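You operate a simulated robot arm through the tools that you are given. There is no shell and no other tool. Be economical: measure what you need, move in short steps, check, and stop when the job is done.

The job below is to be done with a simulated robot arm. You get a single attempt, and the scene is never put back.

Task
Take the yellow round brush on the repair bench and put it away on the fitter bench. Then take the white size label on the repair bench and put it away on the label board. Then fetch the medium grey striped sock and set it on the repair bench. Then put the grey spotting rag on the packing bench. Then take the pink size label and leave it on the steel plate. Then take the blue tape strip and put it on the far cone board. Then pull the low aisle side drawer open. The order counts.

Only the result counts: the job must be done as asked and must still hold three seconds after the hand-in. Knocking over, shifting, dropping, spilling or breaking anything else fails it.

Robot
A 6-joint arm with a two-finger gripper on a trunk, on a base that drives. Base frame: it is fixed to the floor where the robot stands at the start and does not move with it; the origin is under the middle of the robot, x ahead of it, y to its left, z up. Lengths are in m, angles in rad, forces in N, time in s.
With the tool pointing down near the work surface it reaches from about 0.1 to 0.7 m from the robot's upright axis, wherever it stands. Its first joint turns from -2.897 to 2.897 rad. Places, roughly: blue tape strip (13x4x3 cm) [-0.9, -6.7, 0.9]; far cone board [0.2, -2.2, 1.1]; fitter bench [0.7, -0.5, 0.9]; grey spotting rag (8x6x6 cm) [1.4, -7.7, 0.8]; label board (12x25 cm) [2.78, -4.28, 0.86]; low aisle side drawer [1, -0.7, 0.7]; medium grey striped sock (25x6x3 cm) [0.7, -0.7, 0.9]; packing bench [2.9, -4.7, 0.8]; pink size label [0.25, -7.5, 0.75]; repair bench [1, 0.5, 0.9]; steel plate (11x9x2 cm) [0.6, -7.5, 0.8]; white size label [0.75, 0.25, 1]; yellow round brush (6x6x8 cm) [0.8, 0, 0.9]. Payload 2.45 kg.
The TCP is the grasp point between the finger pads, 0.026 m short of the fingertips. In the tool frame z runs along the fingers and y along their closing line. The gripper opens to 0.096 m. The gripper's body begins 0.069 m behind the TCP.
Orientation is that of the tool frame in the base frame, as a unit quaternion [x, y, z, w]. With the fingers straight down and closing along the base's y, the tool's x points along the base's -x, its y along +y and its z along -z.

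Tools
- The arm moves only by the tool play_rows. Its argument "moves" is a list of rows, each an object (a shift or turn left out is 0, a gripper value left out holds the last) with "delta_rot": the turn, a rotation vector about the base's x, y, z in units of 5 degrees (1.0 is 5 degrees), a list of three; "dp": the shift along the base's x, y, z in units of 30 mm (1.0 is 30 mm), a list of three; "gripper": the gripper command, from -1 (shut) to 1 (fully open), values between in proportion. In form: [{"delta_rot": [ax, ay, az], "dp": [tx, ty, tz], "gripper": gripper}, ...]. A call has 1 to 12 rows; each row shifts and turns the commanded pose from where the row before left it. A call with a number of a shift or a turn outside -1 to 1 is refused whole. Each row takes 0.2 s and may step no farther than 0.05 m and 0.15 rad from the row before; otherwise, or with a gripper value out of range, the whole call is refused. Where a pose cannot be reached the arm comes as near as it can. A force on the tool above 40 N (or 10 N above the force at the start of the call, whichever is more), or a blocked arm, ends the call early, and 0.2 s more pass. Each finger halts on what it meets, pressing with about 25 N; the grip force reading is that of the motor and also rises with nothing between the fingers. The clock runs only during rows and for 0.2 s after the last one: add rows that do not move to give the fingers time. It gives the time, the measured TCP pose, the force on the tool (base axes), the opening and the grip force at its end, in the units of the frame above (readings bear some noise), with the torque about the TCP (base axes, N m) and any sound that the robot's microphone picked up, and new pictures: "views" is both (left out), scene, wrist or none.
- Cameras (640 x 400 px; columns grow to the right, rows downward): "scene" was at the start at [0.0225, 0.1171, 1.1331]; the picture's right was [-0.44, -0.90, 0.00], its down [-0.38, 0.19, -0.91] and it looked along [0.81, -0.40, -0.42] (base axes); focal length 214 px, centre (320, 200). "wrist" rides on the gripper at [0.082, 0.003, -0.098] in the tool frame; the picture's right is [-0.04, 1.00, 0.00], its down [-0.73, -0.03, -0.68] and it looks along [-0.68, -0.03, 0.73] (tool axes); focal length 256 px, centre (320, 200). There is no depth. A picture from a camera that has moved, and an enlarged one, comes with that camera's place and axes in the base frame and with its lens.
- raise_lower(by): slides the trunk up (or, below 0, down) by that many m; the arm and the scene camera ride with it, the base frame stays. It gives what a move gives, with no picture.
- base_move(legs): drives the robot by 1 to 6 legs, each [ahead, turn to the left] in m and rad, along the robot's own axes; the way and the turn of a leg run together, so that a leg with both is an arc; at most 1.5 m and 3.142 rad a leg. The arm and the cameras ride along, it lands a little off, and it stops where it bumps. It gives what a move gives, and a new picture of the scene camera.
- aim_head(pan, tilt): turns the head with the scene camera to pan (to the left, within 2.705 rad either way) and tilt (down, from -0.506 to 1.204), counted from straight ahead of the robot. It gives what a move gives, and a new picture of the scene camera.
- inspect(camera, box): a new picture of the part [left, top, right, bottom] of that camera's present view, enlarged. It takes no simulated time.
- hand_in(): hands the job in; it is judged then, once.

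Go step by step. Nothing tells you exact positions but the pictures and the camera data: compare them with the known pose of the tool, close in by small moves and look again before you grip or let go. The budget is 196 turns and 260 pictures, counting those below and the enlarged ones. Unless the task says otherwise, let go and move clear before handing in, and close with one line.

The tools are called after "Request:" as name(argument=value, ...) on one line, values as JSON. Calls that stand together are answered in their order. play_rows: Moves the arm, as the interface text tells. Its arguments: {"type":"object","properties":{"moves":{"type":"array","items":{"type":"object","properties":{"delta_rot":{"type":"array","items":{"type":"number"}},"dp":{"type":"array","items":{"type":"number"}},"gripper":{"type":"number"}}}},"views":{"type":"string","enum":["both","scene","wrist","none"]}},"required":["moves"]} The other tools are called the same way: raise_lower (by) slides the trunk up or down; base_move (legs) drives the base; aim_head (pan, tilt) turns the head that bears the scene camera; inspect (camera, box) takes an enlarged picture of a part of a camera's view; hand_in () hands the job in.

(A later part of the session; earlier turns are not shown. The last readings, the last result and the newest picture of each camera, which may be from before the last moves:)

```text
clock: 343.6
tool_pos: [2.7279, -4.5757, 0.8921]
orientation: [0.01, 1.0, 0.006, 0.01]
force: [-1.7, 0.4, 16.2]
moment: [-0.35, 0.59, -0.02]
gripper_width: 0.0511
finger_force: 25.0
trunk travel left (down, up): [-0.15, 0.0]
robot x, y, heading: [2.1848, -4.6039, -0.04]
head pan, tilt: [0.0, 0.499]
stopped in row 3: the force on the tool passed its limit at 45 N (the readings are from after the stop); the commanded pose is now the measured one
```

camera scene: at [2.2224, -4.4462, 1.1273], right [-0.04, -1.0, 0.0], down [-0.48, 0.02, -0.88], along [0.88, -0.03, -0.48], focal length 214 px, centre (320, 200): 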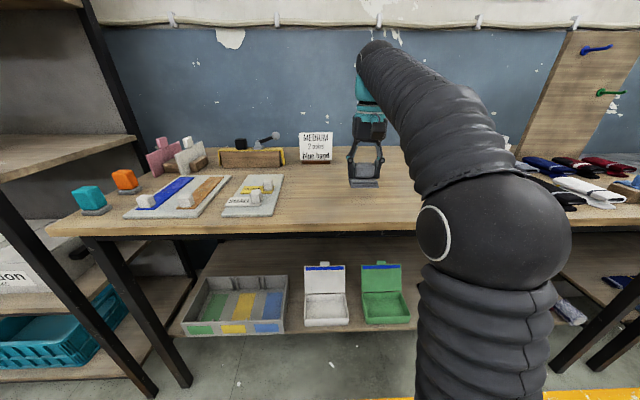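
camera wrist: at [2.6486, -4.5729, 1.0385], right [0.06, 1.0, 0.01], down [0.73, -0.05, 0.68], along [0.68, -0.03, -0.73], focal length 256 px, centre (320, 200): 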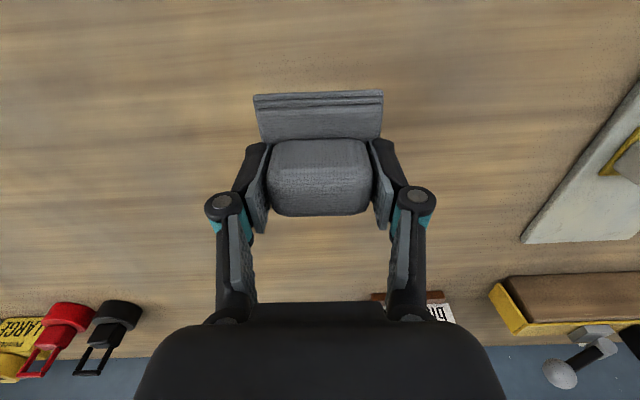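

Contact. Release, rise and retract.

Request:
play_rows(moves=[{"gripper": 1}, {}, {}, {"dp": [0, 0, 0.8]}, {"dp": [0, 0, 1]}, {"dp": [-0.5, 0, 0.8]}, {"dp": [-1, 0, 0]}, {"dp": [-1, 0, 0]}, {"dp": [-1, 0, 0]}, {"dp": [-1, 0, 0]}, {"dp": [-1, 0, 0]}, {"dp": [-1, 0, 0]}], views="scene")

```text
clock: 346.2
tool_pos: [2.5312, -4.5774, 0.9647]
orientation: [0.01, 1.0, 0.006, 0.007]
force: [0.4, 0.3, -1.0]
moment: [0.0, 0.05, 0.04]
gripper_width: 0.0959
finger_force: 0.0
trunk travel left (down, up): [-0.15, 0.0]
robot x, y, heading: [2.1866, -4.6021, -0.035]
head pan, tilt: [0.0, 0.499]
camera scene: at [2.2228, -4.4462, 1.1273], right [-0.04, -1.0, 0.0], down [-0.48, 0.02, -0.88], along [0.88, -0.03, -0.48], focal length 214 px, centre (320, 200)
```

scene: 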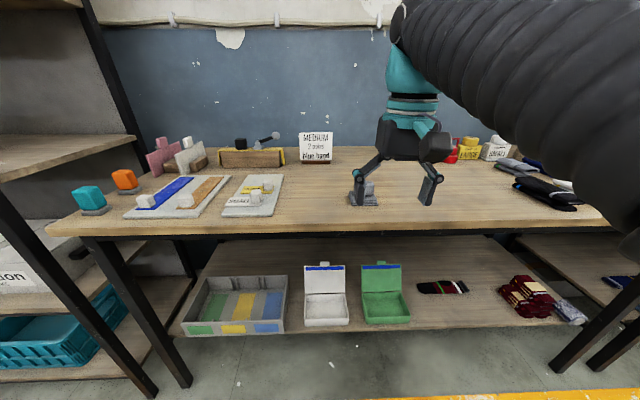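

Rag placed. Drive back to the far bench, toward the steel plate.

Request:
base_move(legs=[[-0.12, 0], [0, -1.83], [1.0, 0], [0.95, 0], [0, -1.0]])

Request:
aim_head(pan=0.4, tilt=0.35)

```text
clock: 363.6
tool_pos: [1.1936, -6.581, 0.9648]
orientation: [0.988, 0.156, -0.008, 0.007]
force: [-0.1, 0.1, 0.1]
moment: [0.03, -0.02, -0.04]
gripper_width: 0.096
finger_force: 0.0
trunk travel left (down, up): [-0.15, 0.0]
robot x, y, heading: [1.5123, -6.4461, -2.846]
head pan, tilt: [0.0, 0.499]
camera scene: at [1.5279, -6.6031, 1.1273], right [-0.29, 0.96, 0.0], down [0.46, 0.14, -0.88], along [-0.84, -0.26, -0.48], focal length 214 px, centre (320, 200)
```

scene: 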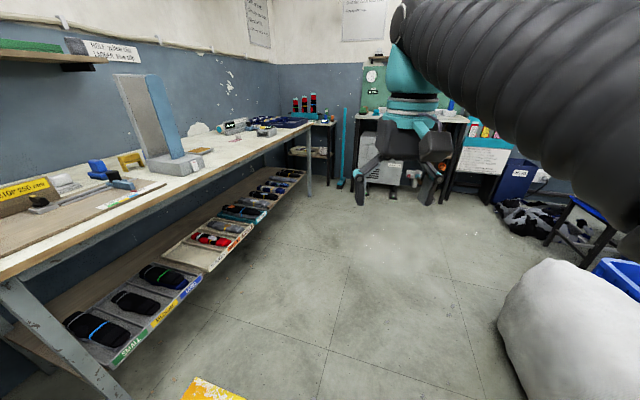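

```text
clock: 364.5
tool_pos: [1.1933, -6.5797, 0.9633]
orientation: [0.988, 0.156, -0.007, 0.007]
force: [0.2, 0.9, 0.2]
moment: [0.01, 0.01, -0.02]
gripper_width: 0.096
finger_force: 0.0
trunk travel left (down, up): [-0.15, 0.0]
robot x, y, heading: [1.5076, -6.4415, -2.839]
head pan, tilt: [0.4, 0.351]
camera scene: at [1.5435, -6.6361, 1.1409], right [-0.64, 0.77, 0.0], down [0.26, 0.22, -0.94], along [-0.72, -0.6, -0.34], focal length 214 px, centre (320, 200)
```

scene: 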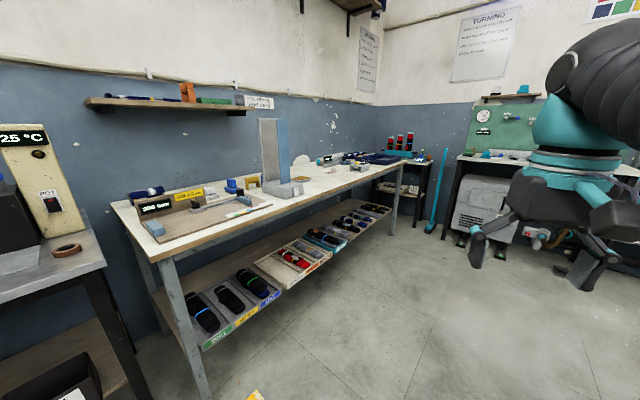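

Floor is clear along the bench. Drive on and face it.

Request:
base_move(legs=[[1.12, 0], [0, 1.27]])

Request:
aim_head(pan=0.0, tilt=0.5)

Request:
inspect(camera="wrist", box=[0, 0, 640, 400])

```text
clock: 373.4
tool_pos: [0.4749, -7.1051, 0.9647]
orientation: [0.702, 0.712, -0.001, 0.009]
force: [-0.2, -0.3, -0.6]
moment: [0.0, 0.01, 0.02]
gripper_width: 0.0961
finger_force: 0.1
trunk travel left (down, up): [-0.15, 0.0]
robot x, y, heading: [0.4401, -6.7633, -1.566]
head pan, tilt: [0.4, 0.351]
camera scene: at [0.6314, -6.786, 1.141], right [-0.92, -0.39, 0.0], down [-0.13, 0.32, -0.94], along [0.37, -0.86, -0.34], focal length 214 px, centre (320, 200)
```

scene: 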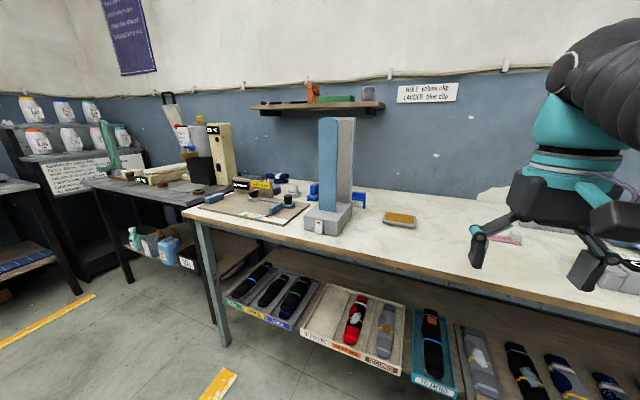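

```text
clock: 374.3
tool_pos: [0.4752, -7.1049, 0.9645]
orientation: [0.701, 0.713, -0.001, 0.009]
force: [0.8, 0.0, 0.8]
moment: [-0.02, -0.03, -0.01]
gripper_width: 0.096
finger_force: 0.2
trunk travel left (down, up): [-0.15, 0.0]
robot x, y, heading: [0.4384, -6.7619, -1.565]
head pan, tilt: [0.0, 0.499]
camera scene: at [0.5953, -6.7912, 1.1273], right [-1.0, 0.0, 0.0], down [0.0, 0.48, -0.88], along [0.0, -0.88, -0.48], focal length 214 px, centre (320, 200)
```

scene: 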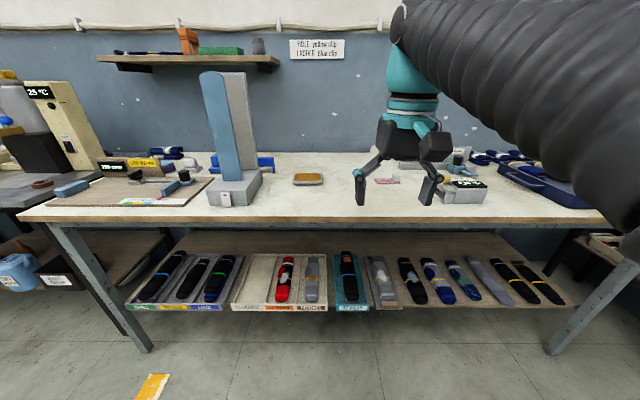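

```text
1.00 times, centred on (320, 200) of wrist (not enlarged: the box is as wide or as high as the picture)
camera zoom: at [0.4768, -7.0222, 1.0606], right [1.0, -0.02, 0.01], down [-0.03, -0.72, 0.69], along [-0.01, -0.69, -0.72], focal length 256 px, centre (320, 200)
```

zoom: 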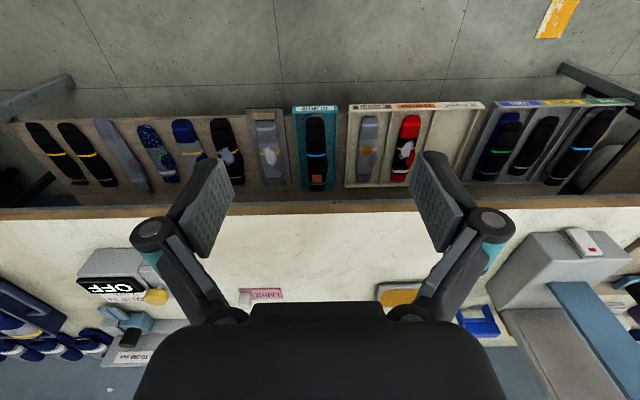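

Request:
inspect(camera="scene", box=[270, 140, 430, 240])

Request:
base_move(legs=[[0.2, 0]])

Request:
inspect(camera="wrist", box=[200, 180, 440, 330])

```text
4.00 times, centred on (350, 190) of scene
camera zoom: at [0.5953, -6.7912, 1.1273], right [-1.0, 0.0, 0.0], down [0.0, 0.48, -0.88], along [0.0, -0.88, -0.48], focal length 858 px, centre (200, 240)
```

zoom: 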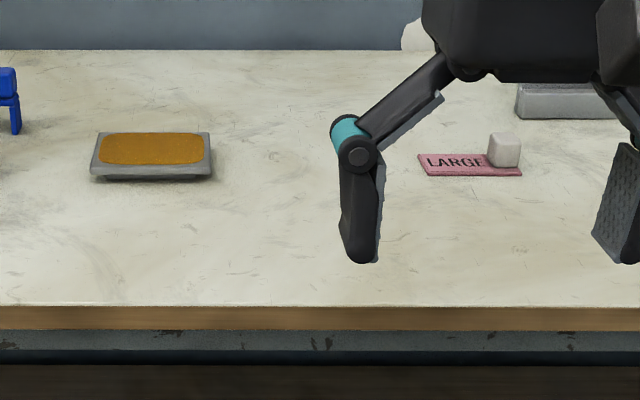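

```text
clock: 375.9
tool_pos: [0.4764, -7.3093, 0.9633]
orientation: [0.701, 0.713, -0.002, 0.01]
force: [0.1, 0.5, 0.5]
moment: [-0.01, 0.01, 0.01]
gripper_width: 0.096
finger_force: 0.0
trunk travel left (down, up): [-0.15, 0.0]
robot x, y, heading: [0.4368, -6.9661, -1.571]
head pan, tilt: [0.0, 0.499]
camera scene: at [0.5956, -6.9951, 1.1273], right [-1.0, 0.0, 0.0], down [0.0, 0.48, -0.88], along [0.0, -0.88, -0.48], focal length 214 px, centre (320, 200)
```

scene: 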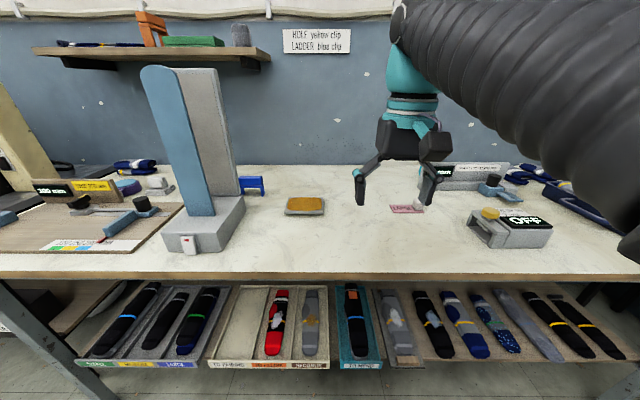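

```text
2.67 times, centred on (320, 255) of wrist
camera zoom: at [0.4776, -7.2263, 1.0606], right [1.0, -0.02, 0.01], down [-0.02, -0.72, 0.69], along [-0.01, -0.69, -0.72], focal length 683 px, centre (320, 53)
```

zoom: 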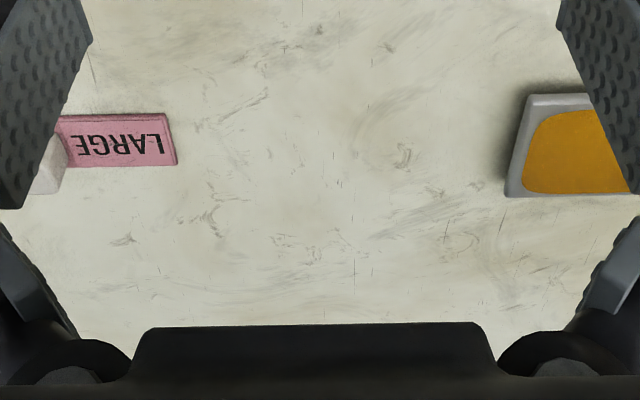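

The pink "LARGE" label's knob is near (0.30, −7.57) and the steel plate near (0.64, −7.56). I extend toward the label, avoiding the grey "OFF" box.

Request:
play_rows(moves=[{"dp": [-0.7, -1, -0.4], "gripper": 0.4}, {"dp": [-0.7, -1, -0.4]}, {"dp": [-0.7, -1, -0.4]}, {"dp": [-0.6, -1, -0.4]}, {"dp": [-0.6, -1, -0.4]}, {"dp": [-0.6, -1, -0.4]}, {"dp": [-0.6, -1, -0.4]}, {"dp": [-0.6, -0.9, -0.3]}, {"dp": [-0.5, -0.5, 0]}, {}])

```text
clock: 378.1
tool_pos: [0.3082, -7.5609, 0.8711]
orientation: [0.7, 0.714, -0.002, 0.01]
force: [-0.6, -0.7, -0.1]
moment: [-0.04, -0.01, 0.01]
gripper_width: 0.0671
finger_force: 0.0
trunk travel left (down, up): [-0.15, 0.0]
robot x, y, heading: [0.4381, -6.9669, -1.571]
head pan, tilt: [0.0, 0.499]
camera scene: at [0.5955, -6.9952, 1.1273], right [-1.0, 0.0, 0.0], down [0.0, 0.48, -0.88], along [0.0, -0.88, -0.48], focal length 214 px, centre (320, 200)
camera wrist: at [0.3084, -7.4788, 0.9671], right [1.0, -0.02, 0.01], down [-0.02, -0.72, 0.69], along [-0.01, -0.69, -0.72], focal length 256 px, centre (320, 200)
```

scene: 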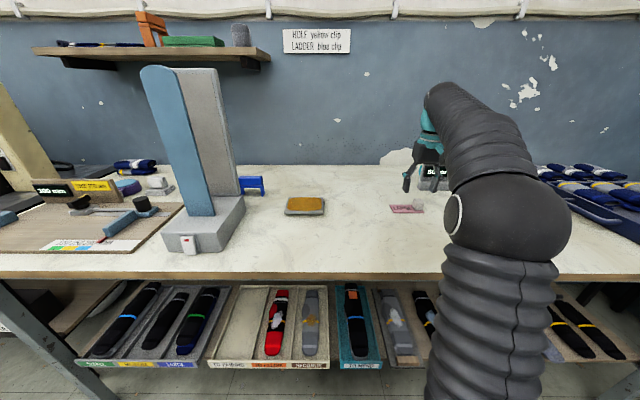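
wrist: 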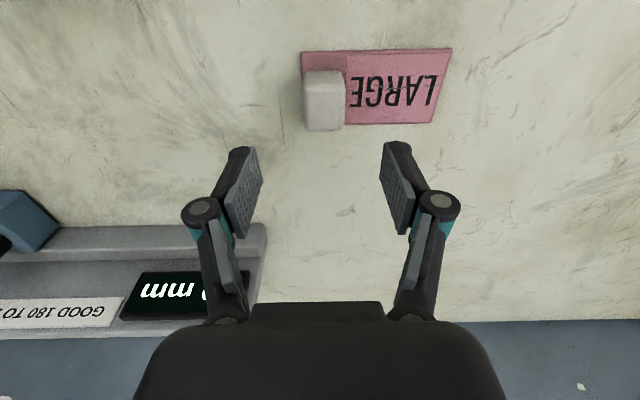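

Knob at ≈(0.310, −7.548). Align and descend partway.

Request:
play_rows(moves=[{"dp": [0.05, 0.4, -0.5]}, {"dp": [0, 0, -0.5]}, {}], views="wrist")

```text
clock: 378.9
tool_pos: [0.3084, -7.551, 0.8411]
orientation: [0.701, 0.714, -0.002, 0.01]
force: [-0.3, -0.5, 0.4]
moment: [0.01, -0.03, 0.01]
gripper_width: 0.0671
finger_force: 0.1
trunk travel left (down, up): [-0.15, 0.0]
robot x, y, heading: [0.4385, -6.9633, -1.568]
head pan, tilt: [0.0, 0.499]
camera wrist: at [0.3095, -7.4672, 0.9372], right [1.0, -0.02, 0.01], down [-0.02, -0.72, 0.69], along [-0.01, -0.69, -0.72], focal length 256 px, centre (320, 200)
```

wrist: 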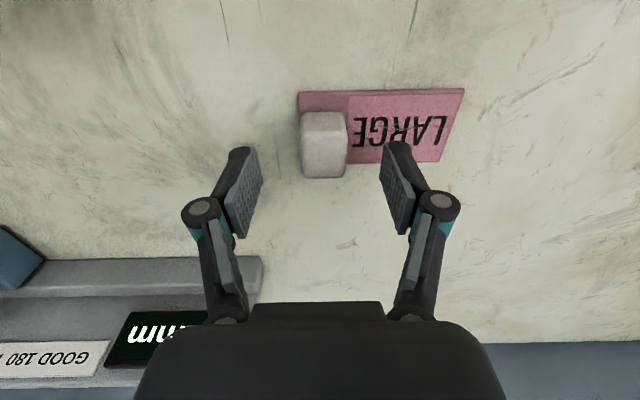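

Looks the same as the earlier successful grasp. Descend ~16 mm and grip.

Request:
play_rows(moves=[{"dp": [0, 0.05, -0.35]}, {"dp": [0, 0, -0.2]}, {}, {"gripper": -1}, {}, {}, {}], views="wrist")

```text
clock: 380.3
tool_pos: [0.3089, -7.5469, 0.8301]
orientation: [0.701, 0.713, -0.007, 0.012]
force: [-0.6, -1.1, 19.5]
moment: [0.3, 0.07, 0.01]
gripper_width: 0.0226
finger_force: 25.0
trunk travel left (down, up): [-0.15, 0.0]
robot x, y, heading: [0.4343, -6.9618, -1.569]
head pan, tilt: [0.0, 0.499]
stopped in row 6: the force on the tool passed its limit at 42 N (the readings are from after the stop); the commanded pose is now the measured one
camera wrist: at [0.3099, -7.4637, 0.9256], right [1.0, -0.02, 0.01], down [-0.02, -0.72, 0.7], along [-0.01, -0.7, -0.72], focal length 256 px, centre (320, 200)
```

wrist: 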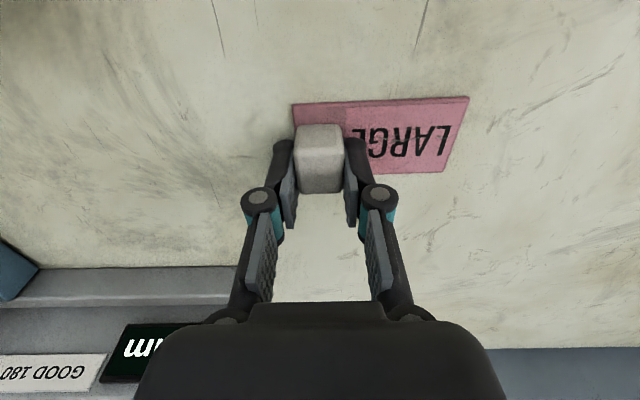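

Gripped. Lift a few cm and carry to the right of the bench view (toward +x) above the plate.

Request:
play_rows(moves=[{"dp": [0, 0, 0.6], "gripper": -1}, {"dp": [0.3, 0, 0.6]}, {"dp": [1, 0.1, 0.2]}, {"dp": [1, 0.1, 0]}, {"dp": [1, 0.1, 0]}, {"dp": [1, 0, 0]}, {"dp": [1, 0, 0]}, {"dp": [1, 0, 0]}, {"dp": [1, 0, 0]}, {"dp": [1, 0, 0]}, {"dp": [0.7, 0, 0]}, {}])

```text
clock: 382.9
tool_pos: [0.5788, -7.5374, 0.8694]
orientation: [0.701, 0.713, -0.005, 0.01]
force: [0.1, 0.5, 0.0]
moment: [-0.03, 0.02, 0.01]
gripper_width: 0.0227
finger_force: 25.2
trunk travel left (down, up): [-0.15, 0.0]
robot x, y, heading: [0.4399, -6.9662, -1.569]
head pan, tilt: [0.0, 0.499]
camera scene: at [0.5955, -6.9956, 1.1273], right [-1.0, 0.0, 0.0], down [0.0, 0.48, -0.88], along [0.0, -0.88, -0.48], focal length 214 px, centre (320, 200)
camera wrist: at [0.5801, -7.4554, 0.9661], right [1.0, -0.02, 0.01], down [-0.02, -0.72, 0.69], along [-0.01, -0.69, -0.72], focal length 256 px, centre (320, 200)
```

scene: 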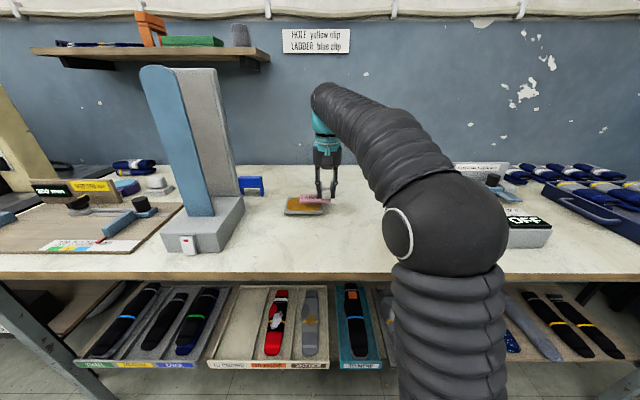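
wrist: 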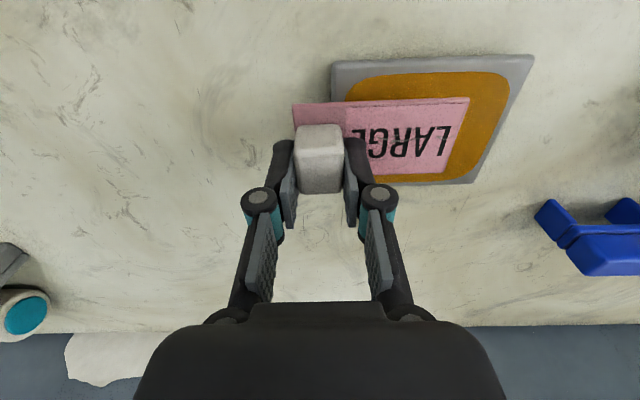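

Shift 35 mm in x and 9 mm in y to centre the label over the plate, then look before lowering.

Request:
play_rows(moves=[{"dp": [0.6, -0.15, 0]}, {"dp": [0.57, -0.15, 0]}, {}], views="wrist")

Request:
inspect(camera="scene", box=[240, 160, 400, 260])

```text
clock: 383.7
tool_pos: [0.6125, -7.5502, 0.8683]
orientation: [0.701, 0.713, -0.005, 0.01]
force: [-0.5, -0.4, -1.0]
moment: [0.03, -0.02, -0.02]
gripper_width: 0.023
finger_force: 24.8
trunk travel left (down, up): [-0.15, 0.0]
robot x, y, heading: [0.4363, -6.9655, -1.572]
head pan, tilt: [0.0, 0.499]
camera wrist: at [0.6137, -7.4658, 0.9645], right [1.0, -0.02, 0.01], down [-0.02, -0.72, 0.69], along [-0.01, -0.69, -0.72], focal length 256 px, centre (320, 200)
```

wrist: 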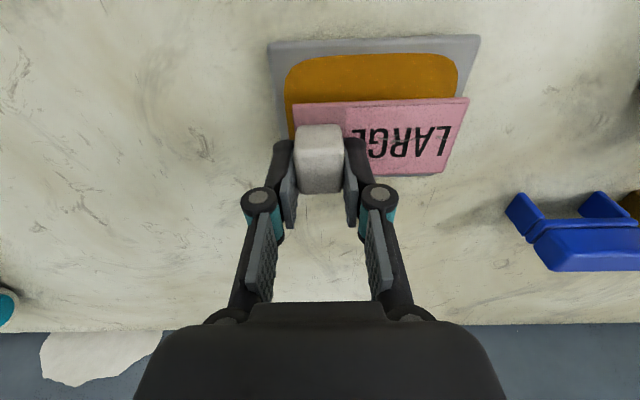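

```text
4.00 times, centred on (320, 210) of scene
camera zoom: at [0.5956, -6.9956, 1.1273], right [-1.0, 0.0, 0.0], down [0.0, 0.48, -0.88], along [0.0, -0.88, -0.48], focal length 858 px, centre (320, 160)
```

zoom: 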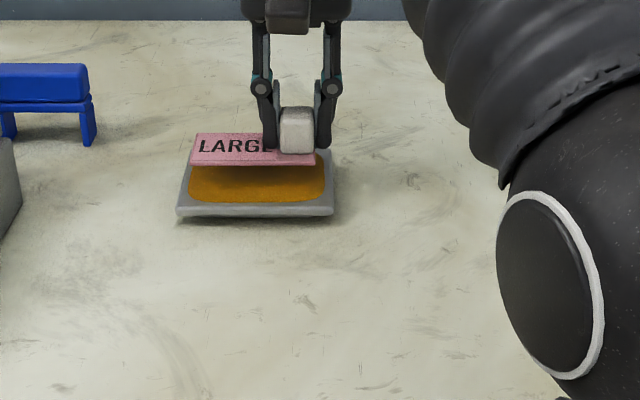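

Centred. Lower to contact on the plate.

Request:
play_rows(moves=[{"dp": [0, 0, -0.35]}, {"dp": [0, 0, -0.12]}, {"dp": [0, 0, -0.1]}, {"dp": [0, 0, -0.1]}, {}], views="none")

Request:
inspect(camera="scene", box=[240, 160, 400, 260])

```text
clock: 384.9
tool_pos: [0.6131, -7.5492, 0.8496]
orientation: [0.701, 0.713, -0.004, 0.01]
force: [-0.1, 0.1, -0.8]
moment: [0.02, -0.02, -0.01]
gripper_width: 0.0226
finger_force: 24.8
trunk travel left (down, up): [-0.15, 0.0]
robot x, y, heading: [0.4376, -6.9674, -1.571]
head pan, tilt: [0.0, 0.499]
```

```text
4.00 times, centred on (320, 210) of scene
camera zoom: at [0.5956, -6.9956, 1.1273], right [-1.0, 0.0, 0.0], down [0.0, 0.48, -0.88], along [0.0, -0.88, -0.48], focal length 858 px, centre (320, 160)
```

zoom: 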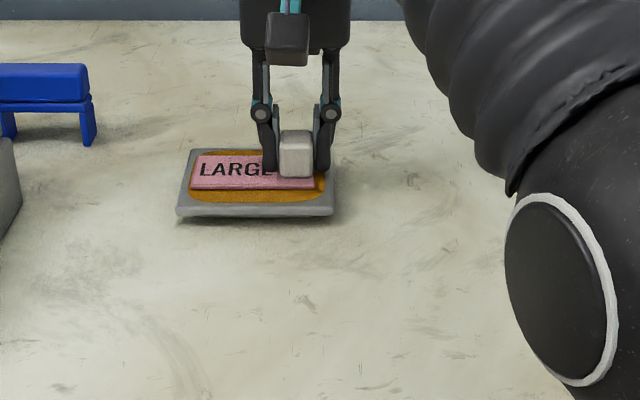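

Request:
play_rows(moves=[{"dp": [0, 0, -0.08]}, {"dp": [0, 0, -0.08]}, {"dp": [0, 0, -0.08]}, {}], views="none")

```text
clock: 385.9
tool_pos: [0.6138, -7.5488, 0.8471]
orientation: [0.701, 0.713, -0.007, 0.015]
force: [-1.3, 1.6, 16.7]
moment: [0.3, 0.08, 0.03]
gripper_width: 0.0226
finger_force: 25.1
trunk travel left (down, up): [-0.15, 0.0]
robot x, y, heading: [0.4379, -6.9642, -1.57]
head pan, tilt: [0.0, 0.499]
stopped in row 4: the force on the tool passed its limit at 42 N (the readings are from after the stop); the commanded pose is now the measured one
```

Contact. Release and withdraw.

Request:
play_rows(moves=[{"gripper": 0.2}, {}, {"dp": [0, 0, 0.5]}, {"dp": [0, 0, 0.8]}, {"dp": [0, 0.5, 1]}, {"dp": [0, 1, 0.8]}, {"dp": [0, 1, 0.5], "gripper": 1}, {"dp": [-0.3, 1, 0]}, {"dp": [-0.3, 1, 0]}, {"dp": [-0.5, 1, 0]}, {"dp": [-0.5, 1, 0]}, {"dp": [-0.5, 1, 0]}], views="scene")

Request:
inspect(camera="scene", box=[240, 160, 400, 260])

```text
clock: 388.4
tool_pos: [0.5501, -7.3234, 0.9512]
orientation: [0.701, 0.713, -0.005, 0.013]
force: [-0.1, -0.7, -0.7]
moment: [0.04, 0.04, -0.01]
gripper_width: 0.0961
finger_force: 0.1
trunk travel left (down, up): [-0.15, 0.0]
robot x, y, heading: [0.4389, -6.9687, -1.569]
head pan, tilt: [0.0, 0.499]
camera scene: at [0.5956, -6.9959, 1.1272], right [-1.0, 0.0, 0.0], down [0.0, 0.48, -0.88], along [0.0, -0.88, -0.48], focal length 214 px, centre (320, 200)
```

scene: 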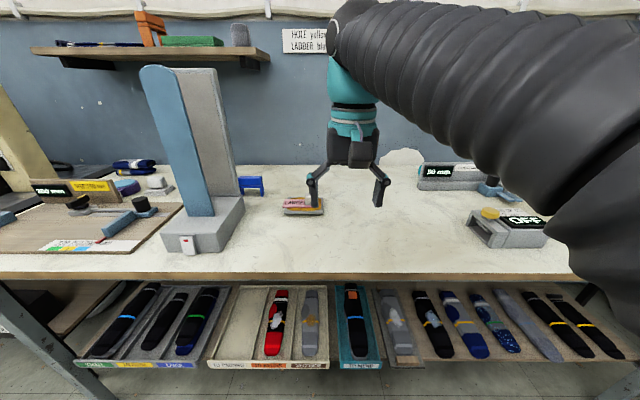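

```text
4.00 times, centred on (320, 210) of scene
camera zoom: at [0.5956, -6.9959, 1.1272], right [-1.0, 0.0, 0.0], down [0.0, 0.48, -0.88], along [0.0, -0.88, -0.48], focal length 858 px, centre (320, 160)
```

zoom: 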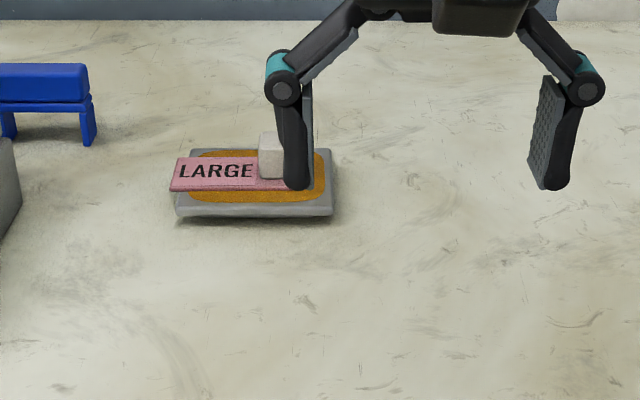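

The label slid ~12 mm on release and now slightly overhangs the plate; I'll regrip it a bit higher and recentre it.

Request:
play_rows(moves=[{"dp": [0.5, -1, -0.4]}, {"dp": [0.5, -1, -0.4], "gripper": 0.4}, {"dp": [0.5, -1, -0.4]}, {"dp": [0.5, -1, -0.4]}, {"dp": [0.5, -1, -0.4]}, {"dp": [0, -1, -0.3]}, {"dp": [0, -1, -0.2]}, {"dp": [0, -0.5, 0]}, {}], views="wrist")

```text
clock: 390.4
tool_pos: [0.6265, -7.5511, 0.8783]
orientation: [0.702, 0.712, -0.006, 0.014]
force: [-0.5, 0.2, 0.2]
moment: [-0.04, -0.01, 0.01]
gripper_width: 0.0673
finger_force: 0.0
trunk travel left (down, up): [-0.15, 0.0]
robot x, y, heading: [0.4384, -6.9633, -1.575]
head pan, tilt: [0.0, 0.499]
camera wrist: at [0.6269, -7.4673, 0.9742], right [1.0, -0.02, 0.01], down [-0.02, -0.71, 0.7], along [-0.01, -0.7, -0.72], focal length 256 px, centre (320, 200)
```

wrist: 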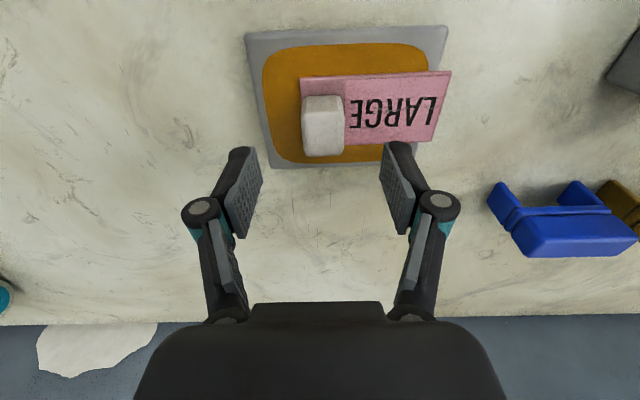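

Flat and aligned. Straighten the tool's small tilt, descend to just above plaque contact and regrip.

Request:
play_rows(moves=[{"delta_rot": [0.32, 0.13, 0]}, {"dp": [0, 0, -0.5]}, {"dp": [0, 0, -0.35]}, {}, {"gripper": -1}, {}, {}, {}], views="wrist")

```text
clock: 392.2
tool_pos: [0.6251, -7.5481, 0.8535]
orientation: [0.701, 0.713, 0.0, 0.0]
force: [-0.5, -0.2, 0.3]
moment: [0.01, 0.03, 0.0]
gripper_width: 0.0229
finger_force: 24.7
trunk travel left (down, up): [-0.15, 0.0]
robot x, y, heading: [0.4392, -6.9623, -1.572]
head pan, tilt: [0.0, 0.499]
camera wrist: at [0.6281, -7.4673, 0.9512], right [1.0, -0.02, 0.0], down [-0.02, -0.73, 0.68], along [-0.02, -0.68, -0.73], focal length 256 px, centre (320, 200)
```

wrist: 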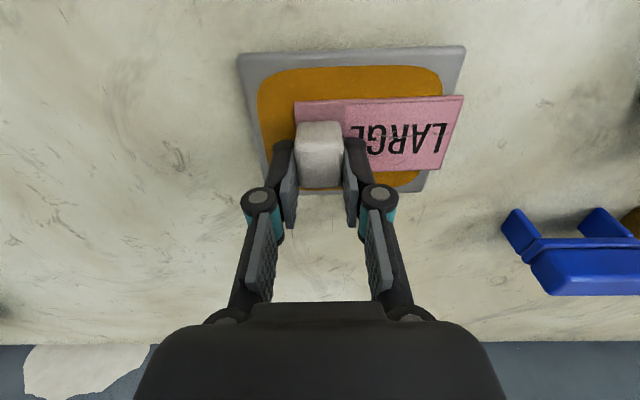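

Request:
play_rows(moves=[{"dp": [0, 0, 0.25]}, {"dp": [-0.42, 0, 0]}, {}, {"dp": [0, 0, -0.15]}, {"dp": [0, 0, -0.1]}, {}], views="wrist")

```text
clock: 393.6
tool_pos: [0.6129, -7.5487, 0.8537]
orientation: [0.701, 0.713, 0.0, 0.0]
force: [0.0, 0.4, -0.1]
moment: [0.01, -0.03, -0.01]
gripper_width: 0.0227
finger_force: 24.9
trunk travel left (down, up): [-0.15, 0.0]
robot x, y, heading: [0.4368, -6.9669, -1.575]
head pan, tilt: [0.0, 0.499]
camera wrist: at [0.6143, -7.4677, 0.9513], right [1.0, -0.02, 0.0], down [-0.02, -0.73, 0.68], along [-0.02, -0.68, -0.73], focal length 256 px, centre (320, 200)
```

wrist: 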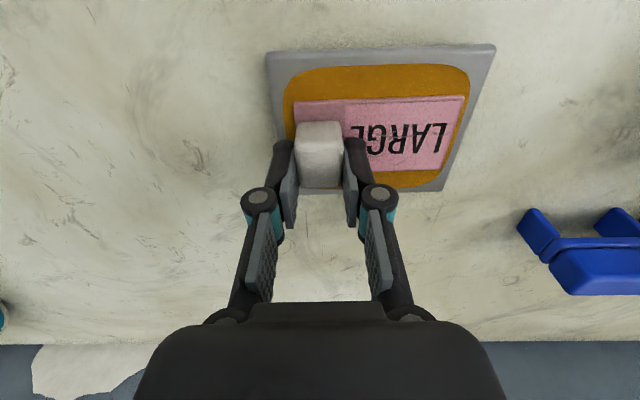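

Centred at the original resting height. Release and lift straight up.

Request:
play_rows(moves=[{"gripper": 0.2}, {}, {}, {"dp": [0, 0, 0.8]}, {"dp": [0, 0.3, 1]}, {"dp": [0, 1, 0.8]}, {"dp": [0, 1, 0.5], "gripper": 1}, {"dp": [-0.3, 1, 0]}, {"dp": [-0.3, 1, 0]}, {"dp": [-0.5, 1, 0]}, {"dp": [-0.5, 1, 0]}, {"dp": [-0.5, 1, 0]}], views="none")

Request:
inspect(camera="scene", box=[240, 160, 400, 260])

```text
clock: 396.2
tool_pos: [0.5476, -7.3293, 0.9461]
orientation: [0.701, 0.713, 0.0, -0.001]
force: [0.6, 0.3, -0.3]
moment: [0.06, 0.02, 0.0]
gripper_width: 0.0959
finger_force: 0.0
trunk travel left (down, up): [-0.15, 0.0]
robot x, y, heading: [0.4383, -6.9666, -1.574]
head pan, tilt: [0.0, 0.499]
```

```text
4.00 times, centred on (320, 210) of scene
camera zoom: at [0.5957, -6.996, 1.1272], right [-1.0, 0.0, 0.0], down [0.0, 0.48, -0.88], along [0.0, -0.88, -0.48], focal length 858 px, centre (320, 160)
```

zoom: 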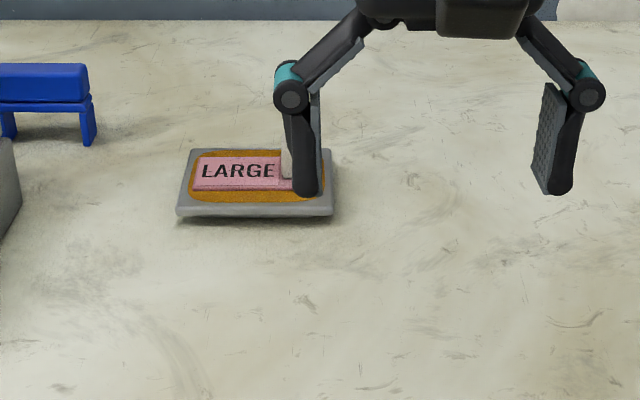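

Pink label is well placed. Now back off and turn toward the blue tape strip at (−0.9, −6.7).

Request:
base_move(legs=[[-0.28, 0], [0, -1.57]])

Request:
aim_head(pan=0.0, tilt=0.4)

```text
clock: 402.1
tool_pos: [0.0729, -6.789, 0.9457]
orientation: [1.0, -0.001, 0.0, 0.0]
force: [1.8, -0.6, 0.8]
moment: [0.0, -0.01, -0.01]
gripper_width: 0.0957
finger_force: 0.1
trunk travel left (down, up): [-0.15, 0.0]
robot x, y, heading: [0.4376, -6.6845, 3.129]
head pan, tilt: [0.0, 0.499]
camera scene: at [0.4048, -6.8423, 1.1273], right [0.02, 1.0, 0.0], down [0.48, -0.01, -0.88], along [-0.88, 0.01, -0.48], focal length 214 px, centre (320, 200)
```

scene: 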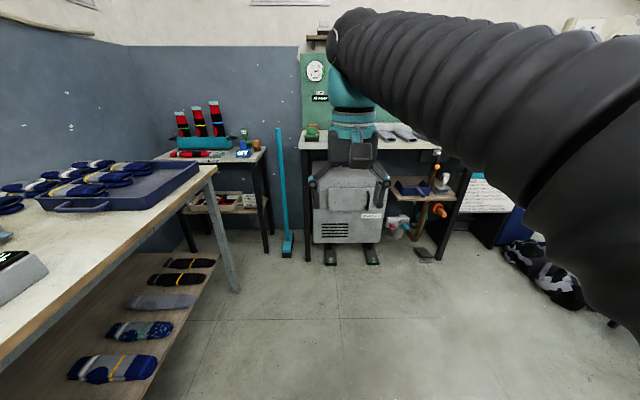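

```text
clock: 402.7
tool_pos: [0.072, -6.788, 0.9468]
orientation: [1.0, 0.0, 0.001, 0.0]
force: [-0.6, 0.4, 0.6]
moment: [-0.01, 0.04, -0.01]
gripper_width: 0.096
finger_force: 0.0
trunk travel left (down, up): [-0.15, 0.0]
robot x, y, heading: [0.4377, -6.6877, 3.125]
head pan, tilt: [0.0, 0.4]
camera scene: at [0.4031, -6.8423, 1.1364], right [0.02, 1.0, 0.0], down [0.39, -0.01, -0.92], along [-0.92, 0.01, -0.39], focal length 214 px, centre (320, 200)
```

scene: 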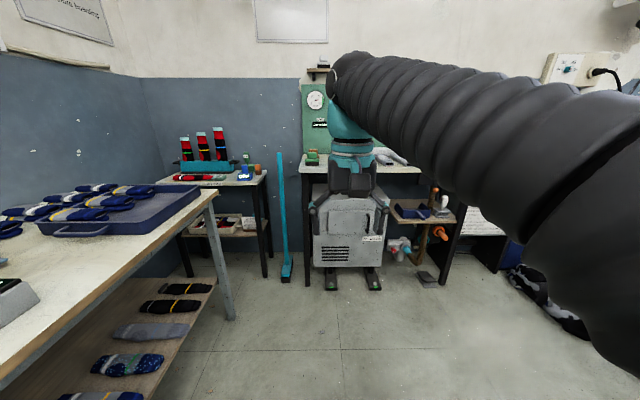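

Drive closer to that table and look.

Request:
base_move(legs=[[0.45, 0]])

Request:
inspect(camera="wrist", box=[0, 0, 640, 400])

```text
clock: 405.4
tool_pos: [-0.3689, -6.7878, 0.9456]
orientation: [1.0, 0.005, 0.0, 0.0]
force: [-0.1, 0.1, 0.4]
moment: [0.0, 0.0, 0.01]
gripper_width: 0.096
finger_force: 0.2
trunk travel left (down, up): [-0.15, 0.0]
robot x, y, heading: [-0.0019, -6.6808, 3.139]
head pan, tilt: [0.0, 0.4]
camera scene: at [-0.0368, -6.838, 1.1364], right [0.0, 1.0, 0.0], down [0.39, 0.0, -0.92], along [-0.92, 0.0, -0.39], focal length 214 px, centre (320, 200)
```

scene: 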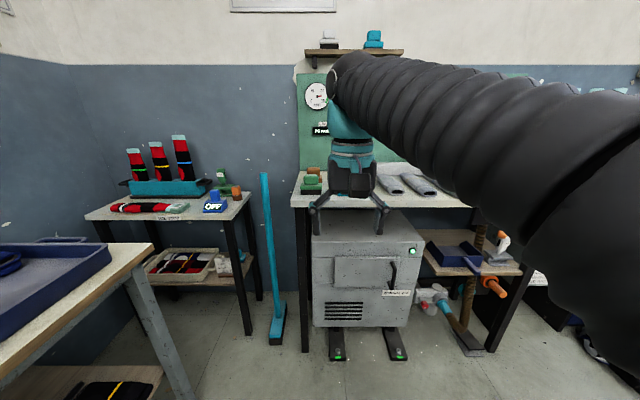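

```text
1.00 times, centred on (320, 200) of wrist (not enlarged: the box is as wide or as high as the picture)
camera zoom: at [-0.2864, -6.7907, 1.0439], right [-0.03, -1.0, 0.0], down [-0.73, 0.02, 0.68], along [-0.68, 0.02, -0.73], focal length 256 px, centre (320, 200)
```

zoom: 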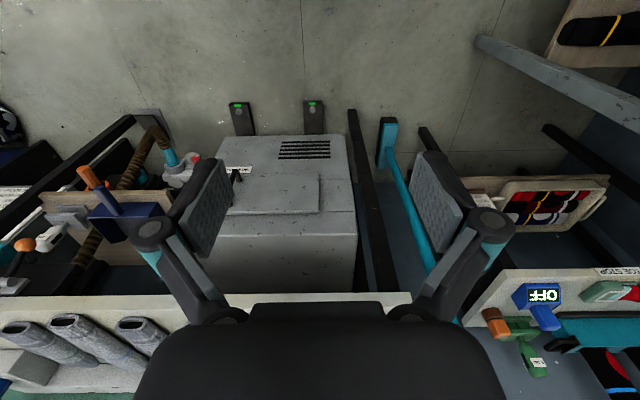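

Request:
play_rows(moves=[{"dp": [0.3, 1, 0.2]}, {"dp": [0, 1, 0.2]}, {"dp": [0, 1, 0.2]}, {"dp": [0, 1, 0]}, {"dp": [0, 1, 0]}, {"dp": [0, 1, 0]}, {"dp": [0, 1, 0]}, {"dp": [0, 1, 0]}, {"dp": [0, 1, 0]}, {}], views="scene")

Request:
inspect(camera="scene", box=[280, 130, 440, 230])

```text
clock: 407.6
tool_pos: [-0.3597, -6.5181, 0.9648]
orientation: [1.0, 0.006, 0.0, 0.0]
force: [0.1, 0.8, 0.1]
moment: [0.02, -0.02, 0.03]
gripper_width: 0.096
finger_force: 0.0
trunk travel left (down, up): [-0.15, 0.0]
robot x, y, heading: [-0.0006, -6.6798, 3.135]
head pan, tilt: [0.0, 0.4]
camera scene: at [-0.0368, -6.838, 1.1364], right [0.0, 1.0, 0.0], down [0.39, 0.0, -0.92], along [-0.92, 0.0, -0.39], focal length 214 px, centre (320, 200)
```

scene: 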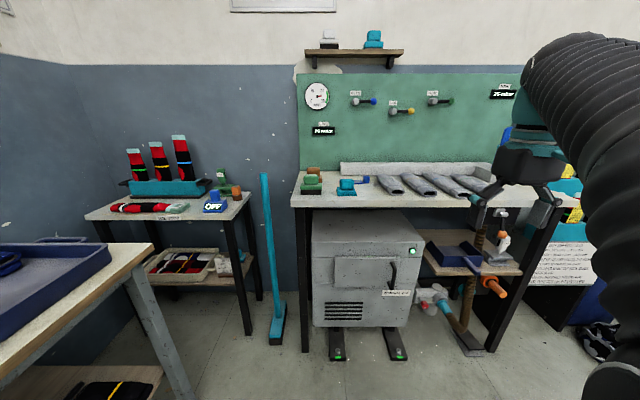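

```text
4.00 times, centred on (360, 180) of scene
camera zoom: at [-0.0368, -6.838, 1.1364], right [0.0, 1.0, 0.0], down [0.39, 0.0, -0.92], along [-0.92, 0.0, -0.39], focal length 858 px, centre (160, 280)
```

zoom: 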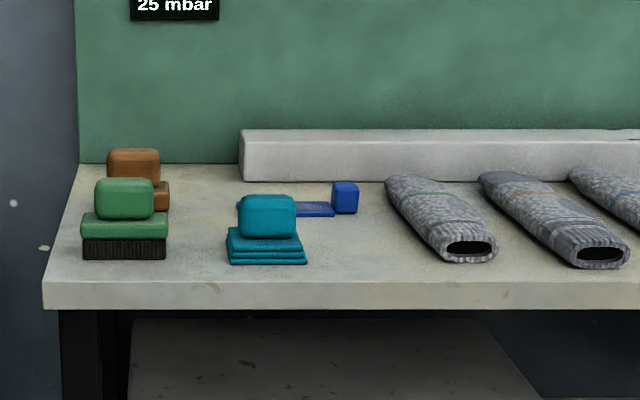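

The blue strip lies behind the teal rag with its knob at about (−0.83, −6.66). I drive closer with the arm kept back and high.

Request:
play_rows(moves=[{"dp": [0.5, -1, 0.4]}, {"dp": [0, -1, 0.3]}, {"dp": [0, -1, 0.3]}, {"dp": [0, -1, 0]}, {"dp": [0, -1, 0]}, {}], views="none")

Request:
base_move(legs=[[0.24, 0]])

Request:
inspect(camera="wrist", box=[0, 0, 640, 400])

```text
clock: 409.0
tool_pos: [-0.3437, -6.6684, 0.9951]
orientation: [1.0, 0.005, 0.0, 0.0]
force: [0.3, 0.2, 0.0]
moment: [0.01, 0.02, 0.0]
gripper_width: 0.096
finger_force: 0.1
trunk travel left (down, up): [-0.15, 0.0]
robot x, y, heading: [-0.0023, -6.6806, 3.135]
head pan, tilt: [0.0, 0.4]
```

```text
clock: 410.8
tool_pos: [-0.5866, -6.6707, 0.9958]
orientation: [1.0, 0.009, 0.0, -0.001]
force: [-0.1, 0.2, 0.3]
moment: [0.0, 0.01, -0.01]
gripper_width: 0.0958
finger_force: 0.1
trunk travel left (down, up): [-0.15, 0.0]
robot x, y, heading: [-0.2449, -6.6819, -3.137]
head pan, tilt: [0.0, 0.4]
camera scene: at [-0.2775, -6.838, 1.1364], right [0.0, 1.0, 0.0], down [0.39, 0.0, -0.92], along [-0.92, 0.0, -0.39], focal length 214 px, centre (320, 200)
```

scene: 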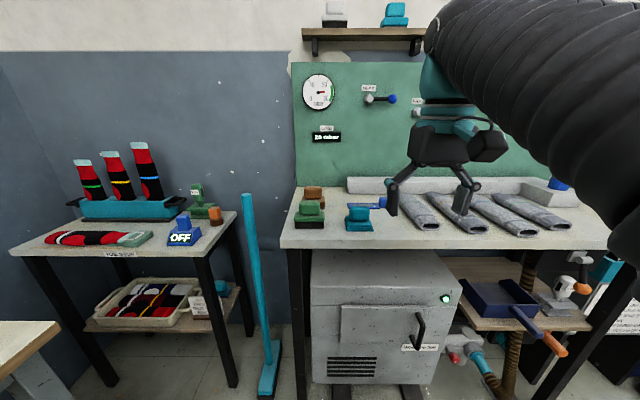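

```text
1.00 times, centred on (320, 200) of wrist (not enlarged: the box is as wide or as high as the picture)
camera zoom: at [-0.5044, -6.6732, 1.0935], right [-0.02, -1.0, 0.0], down [-0.73, 0.02, 0.68], along [-0.68, 0.01, -0.73], focal length 256 px, centre (320, 200)
```

zoom: 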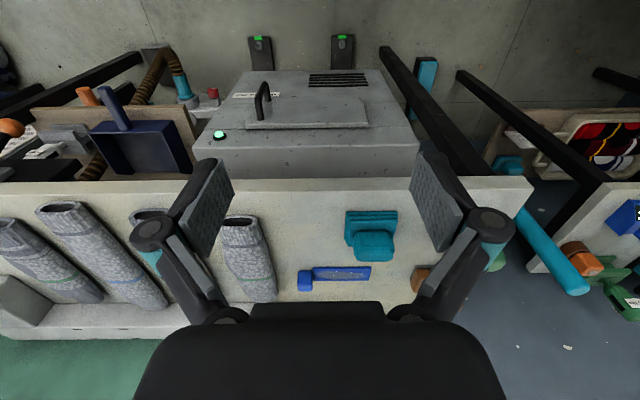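

Extend over the table at a safe height toward the strip's knob.

Request:
play_rows(moves=[{"dp": [-1, 0.2, -0.2], "gripper": 0.3}, {"dp": [-1, 0.2, -0.2]}, {"dp": [-1, 0.2, -0.3]}, {"dp": [-1, 0.1, -0.3]}, {"dp": [-1, 0, -0.4]}, {"dp": [-1, 0, -0.4]}, {"dp": [-1, 0, -0.4]}, {}])

```text
clock: 412.6
tool_pos: [-0.7954, -6.6481, 0.93]
orientation: [1.0, 0.009, -0.001, 0.0]
force: [-0.2, 0.0, -0.6]
moment: [0.03, 0.02, -0.01]
gripper_width: 0.0626
finger_force: 0.1
trunk travel left (down, up): [-0.15, 0.0]
robot x, y, heading: [-0.2459, -6.677, -3.137]
head pan, tilt: [0.0, 0.4]
camera scene: at [-0.2775, -6.838, 1.1364], right [0.0, 1.0, 0.0], down [0.39, 0.0, -0.92], along [-0.92, 0.0, -0.39], focal length 214 px, centre (320, 200)
camera wrist: at [-0.714, -6.6513, 1.0266], right [-0.02, -1.0, 0.0], down [-0.73, 0.02, 0.68], along [-0.68, 0.01, -0.73], focal length 256 px, centre (320, 200)
```

scene: 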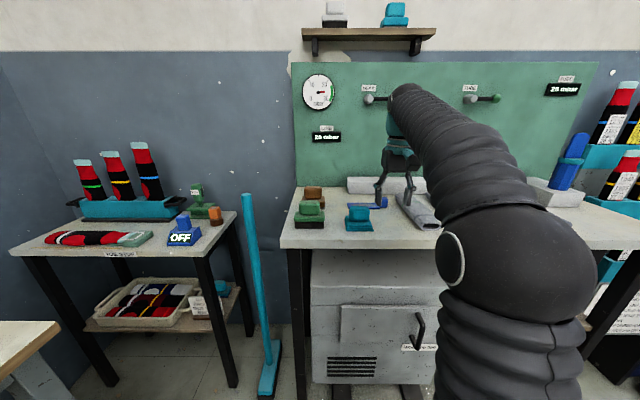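
wrist: 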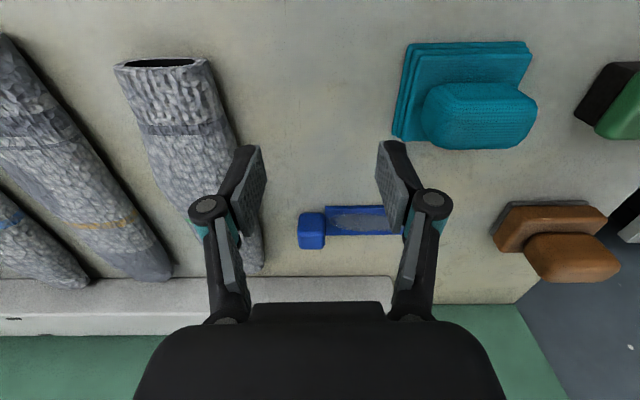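

Knob at about (−0.90, −6.641). Inch the base forward for reach, then position above the knob with a narrower opening.

Request:
base_move(legs=[[0.06, 0]])

Request:
play_rows(moves=[{"dp": [-0.7, 0.2, -0.2], "gripper": 0.0}, {"dp": [-0.7, 0.1, -0.3]}, {}], views="wrist")

```text
clock: 413.6
tool_pos: [-0.8575, -6.6505, 0.9295]
orientation: [1.0, 0.01, 0.0, -0.001]
force: [-0.5, 0.0, 0.0]
moment: [0.0, -0.01, 0.0]
gripper_width: 0.0627
finger_force: 0.0
trunk travel left (down, up): [-0.15, 0.0]
robot x, y, heading: [-0.3042, -6.6825, -3.141]
head pan, tilt: [0.0, 0.4]
camera scene: at [-0.3391, -6.8382, 1.1364], right [0.0, 1.0, 0.0], down [0.39, 0.0, -0.92], along [-0.92, 0.0, -0.39], focal length 214 px, centre (320, 200)
```

scene: 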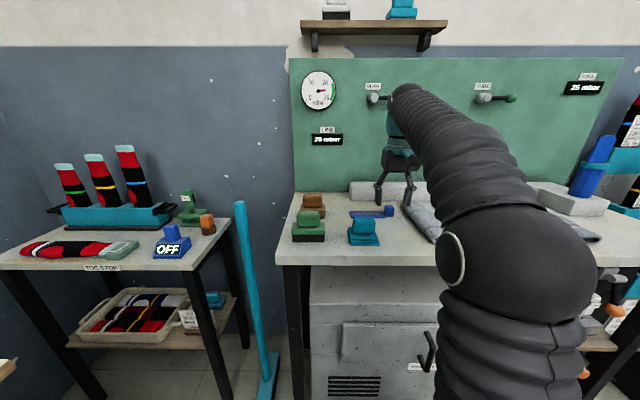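

```text
clock: 414.4
tool_pos: [-0.8966, -6.6385, 0.9136]
orientation: [1.0, 0.011, 0.0, 0.0]
force: [0.3, -0.5, -0.4]
moment: [-0.02, 0.01, 0.0]
gripper_width: 0.0479
finger_force: 0.2
trunk travel left (down, up): [-0.15, 0.0]
robot x, y, heading: [-0.3092, -6.6832, -3.139]
head pan, tilt: [0.0, 0.4]
camera wrist: at [-0.8146, -6.6416, 1.0114], right [-0.02, -1.0, 0.0], down [-0.73, 0.01, 0.68], along [-0.68, 0.01, -0.73], focal length 256 px, centre (320, 200)
```

wrist: 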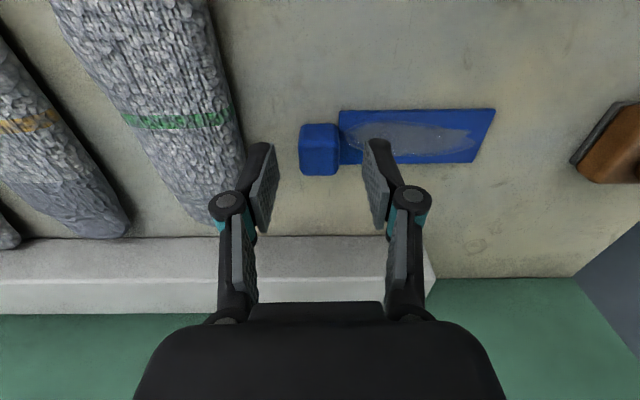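

Well aligned (same look as the earlier label pre-grasps). Descend ~16 mm and grip.

Request:
play_rows(moves=[{"dp": [0, 0, -0.3]}, {"dp": [0, 0, -0.22]}, {}, {"gripper": -1}, {}, {}, {}], views="wrist")

```text
clock: 416.0
tool_pos: [-0.8977, -6.6381, 0.8992]
orientation: [1.0, 0.01, 0.0, 0.0]
force: [1.3, 0.1, -0.2]
moment: [0.03, 0.01, -0.03]
gripper_width: 0.0249
finger_force: 25.1
trunk travel left (down, up): [-0.15, 0.0]
robot x, y, heading: [-0.3053, -6.6788, -3.139]
head pan, tilt: [0.0, 0.4]
camera wrist: at [-0.8164, -6.6415, 0.9973], right [-0.02, -1.0, 0.0], down [-0.73, 0.01, 0.68], along [-0.68, 0.01, -0.73], focal length 256 px, centre (320, 200)
```

wrist: 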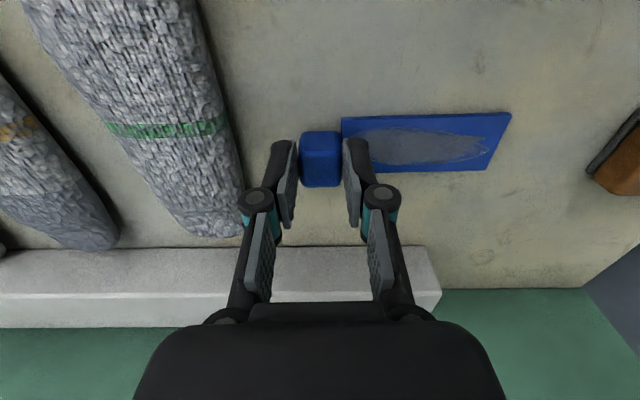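

Gripped. Lift, then retract while rising over the teal rag.

Request:
play_rows(moves=[{"dp": [0, 0, 0.6]}, {"dp": [0, 0, 0.6]}, {"dp": [0.6, 0, 0.7]}, {"dp": [0.6, 0, 0.7]}, {"dp": [0.4, 0, 0.6]}, {"dp": [0.5, 0, 0.3]}, {}])

```text
clock: 417.6
tool_pos: [-0.8302, -6.6403, 0.9896]
orientation: [1.0, 0.01, -0.001, -0.002]
force: [0.0, 0.2, -0.8]
moment: [0.02, 0.01, 0.0]
gripper_width: 0.0251
finger_force: 25.8
out of reach, approached as far as the arm can: row 5
trunk travel left (down, up): [-0.15, 0.0]
robot x, y, heading: [-0.3071, -6.683, -3.139]
head pan, tilt: [0.0, 0.4]
camera scene: at [-0.3392, -6.8382, 1.1364], right [0.0, 1.0, 0.0], down [0.39, 0.0, -0.92], along [-0.92, 0.0, -0.39], focal length 214 px, centre (320, 200)
camera wrist: at [-0.7474, -6.6425, 1.087], right [-0.02, -1.0, 0.0], down [-0.73, 0.01, 0.68], along [-0.68, 0.01, -0.73], focal length 256 px, centre (320, 200)
```

scene: 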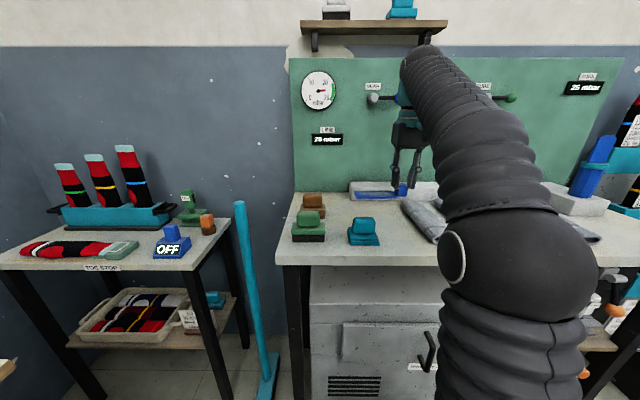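
wrist: 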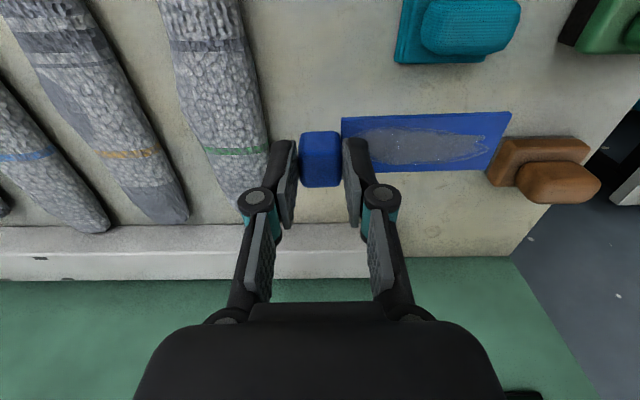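

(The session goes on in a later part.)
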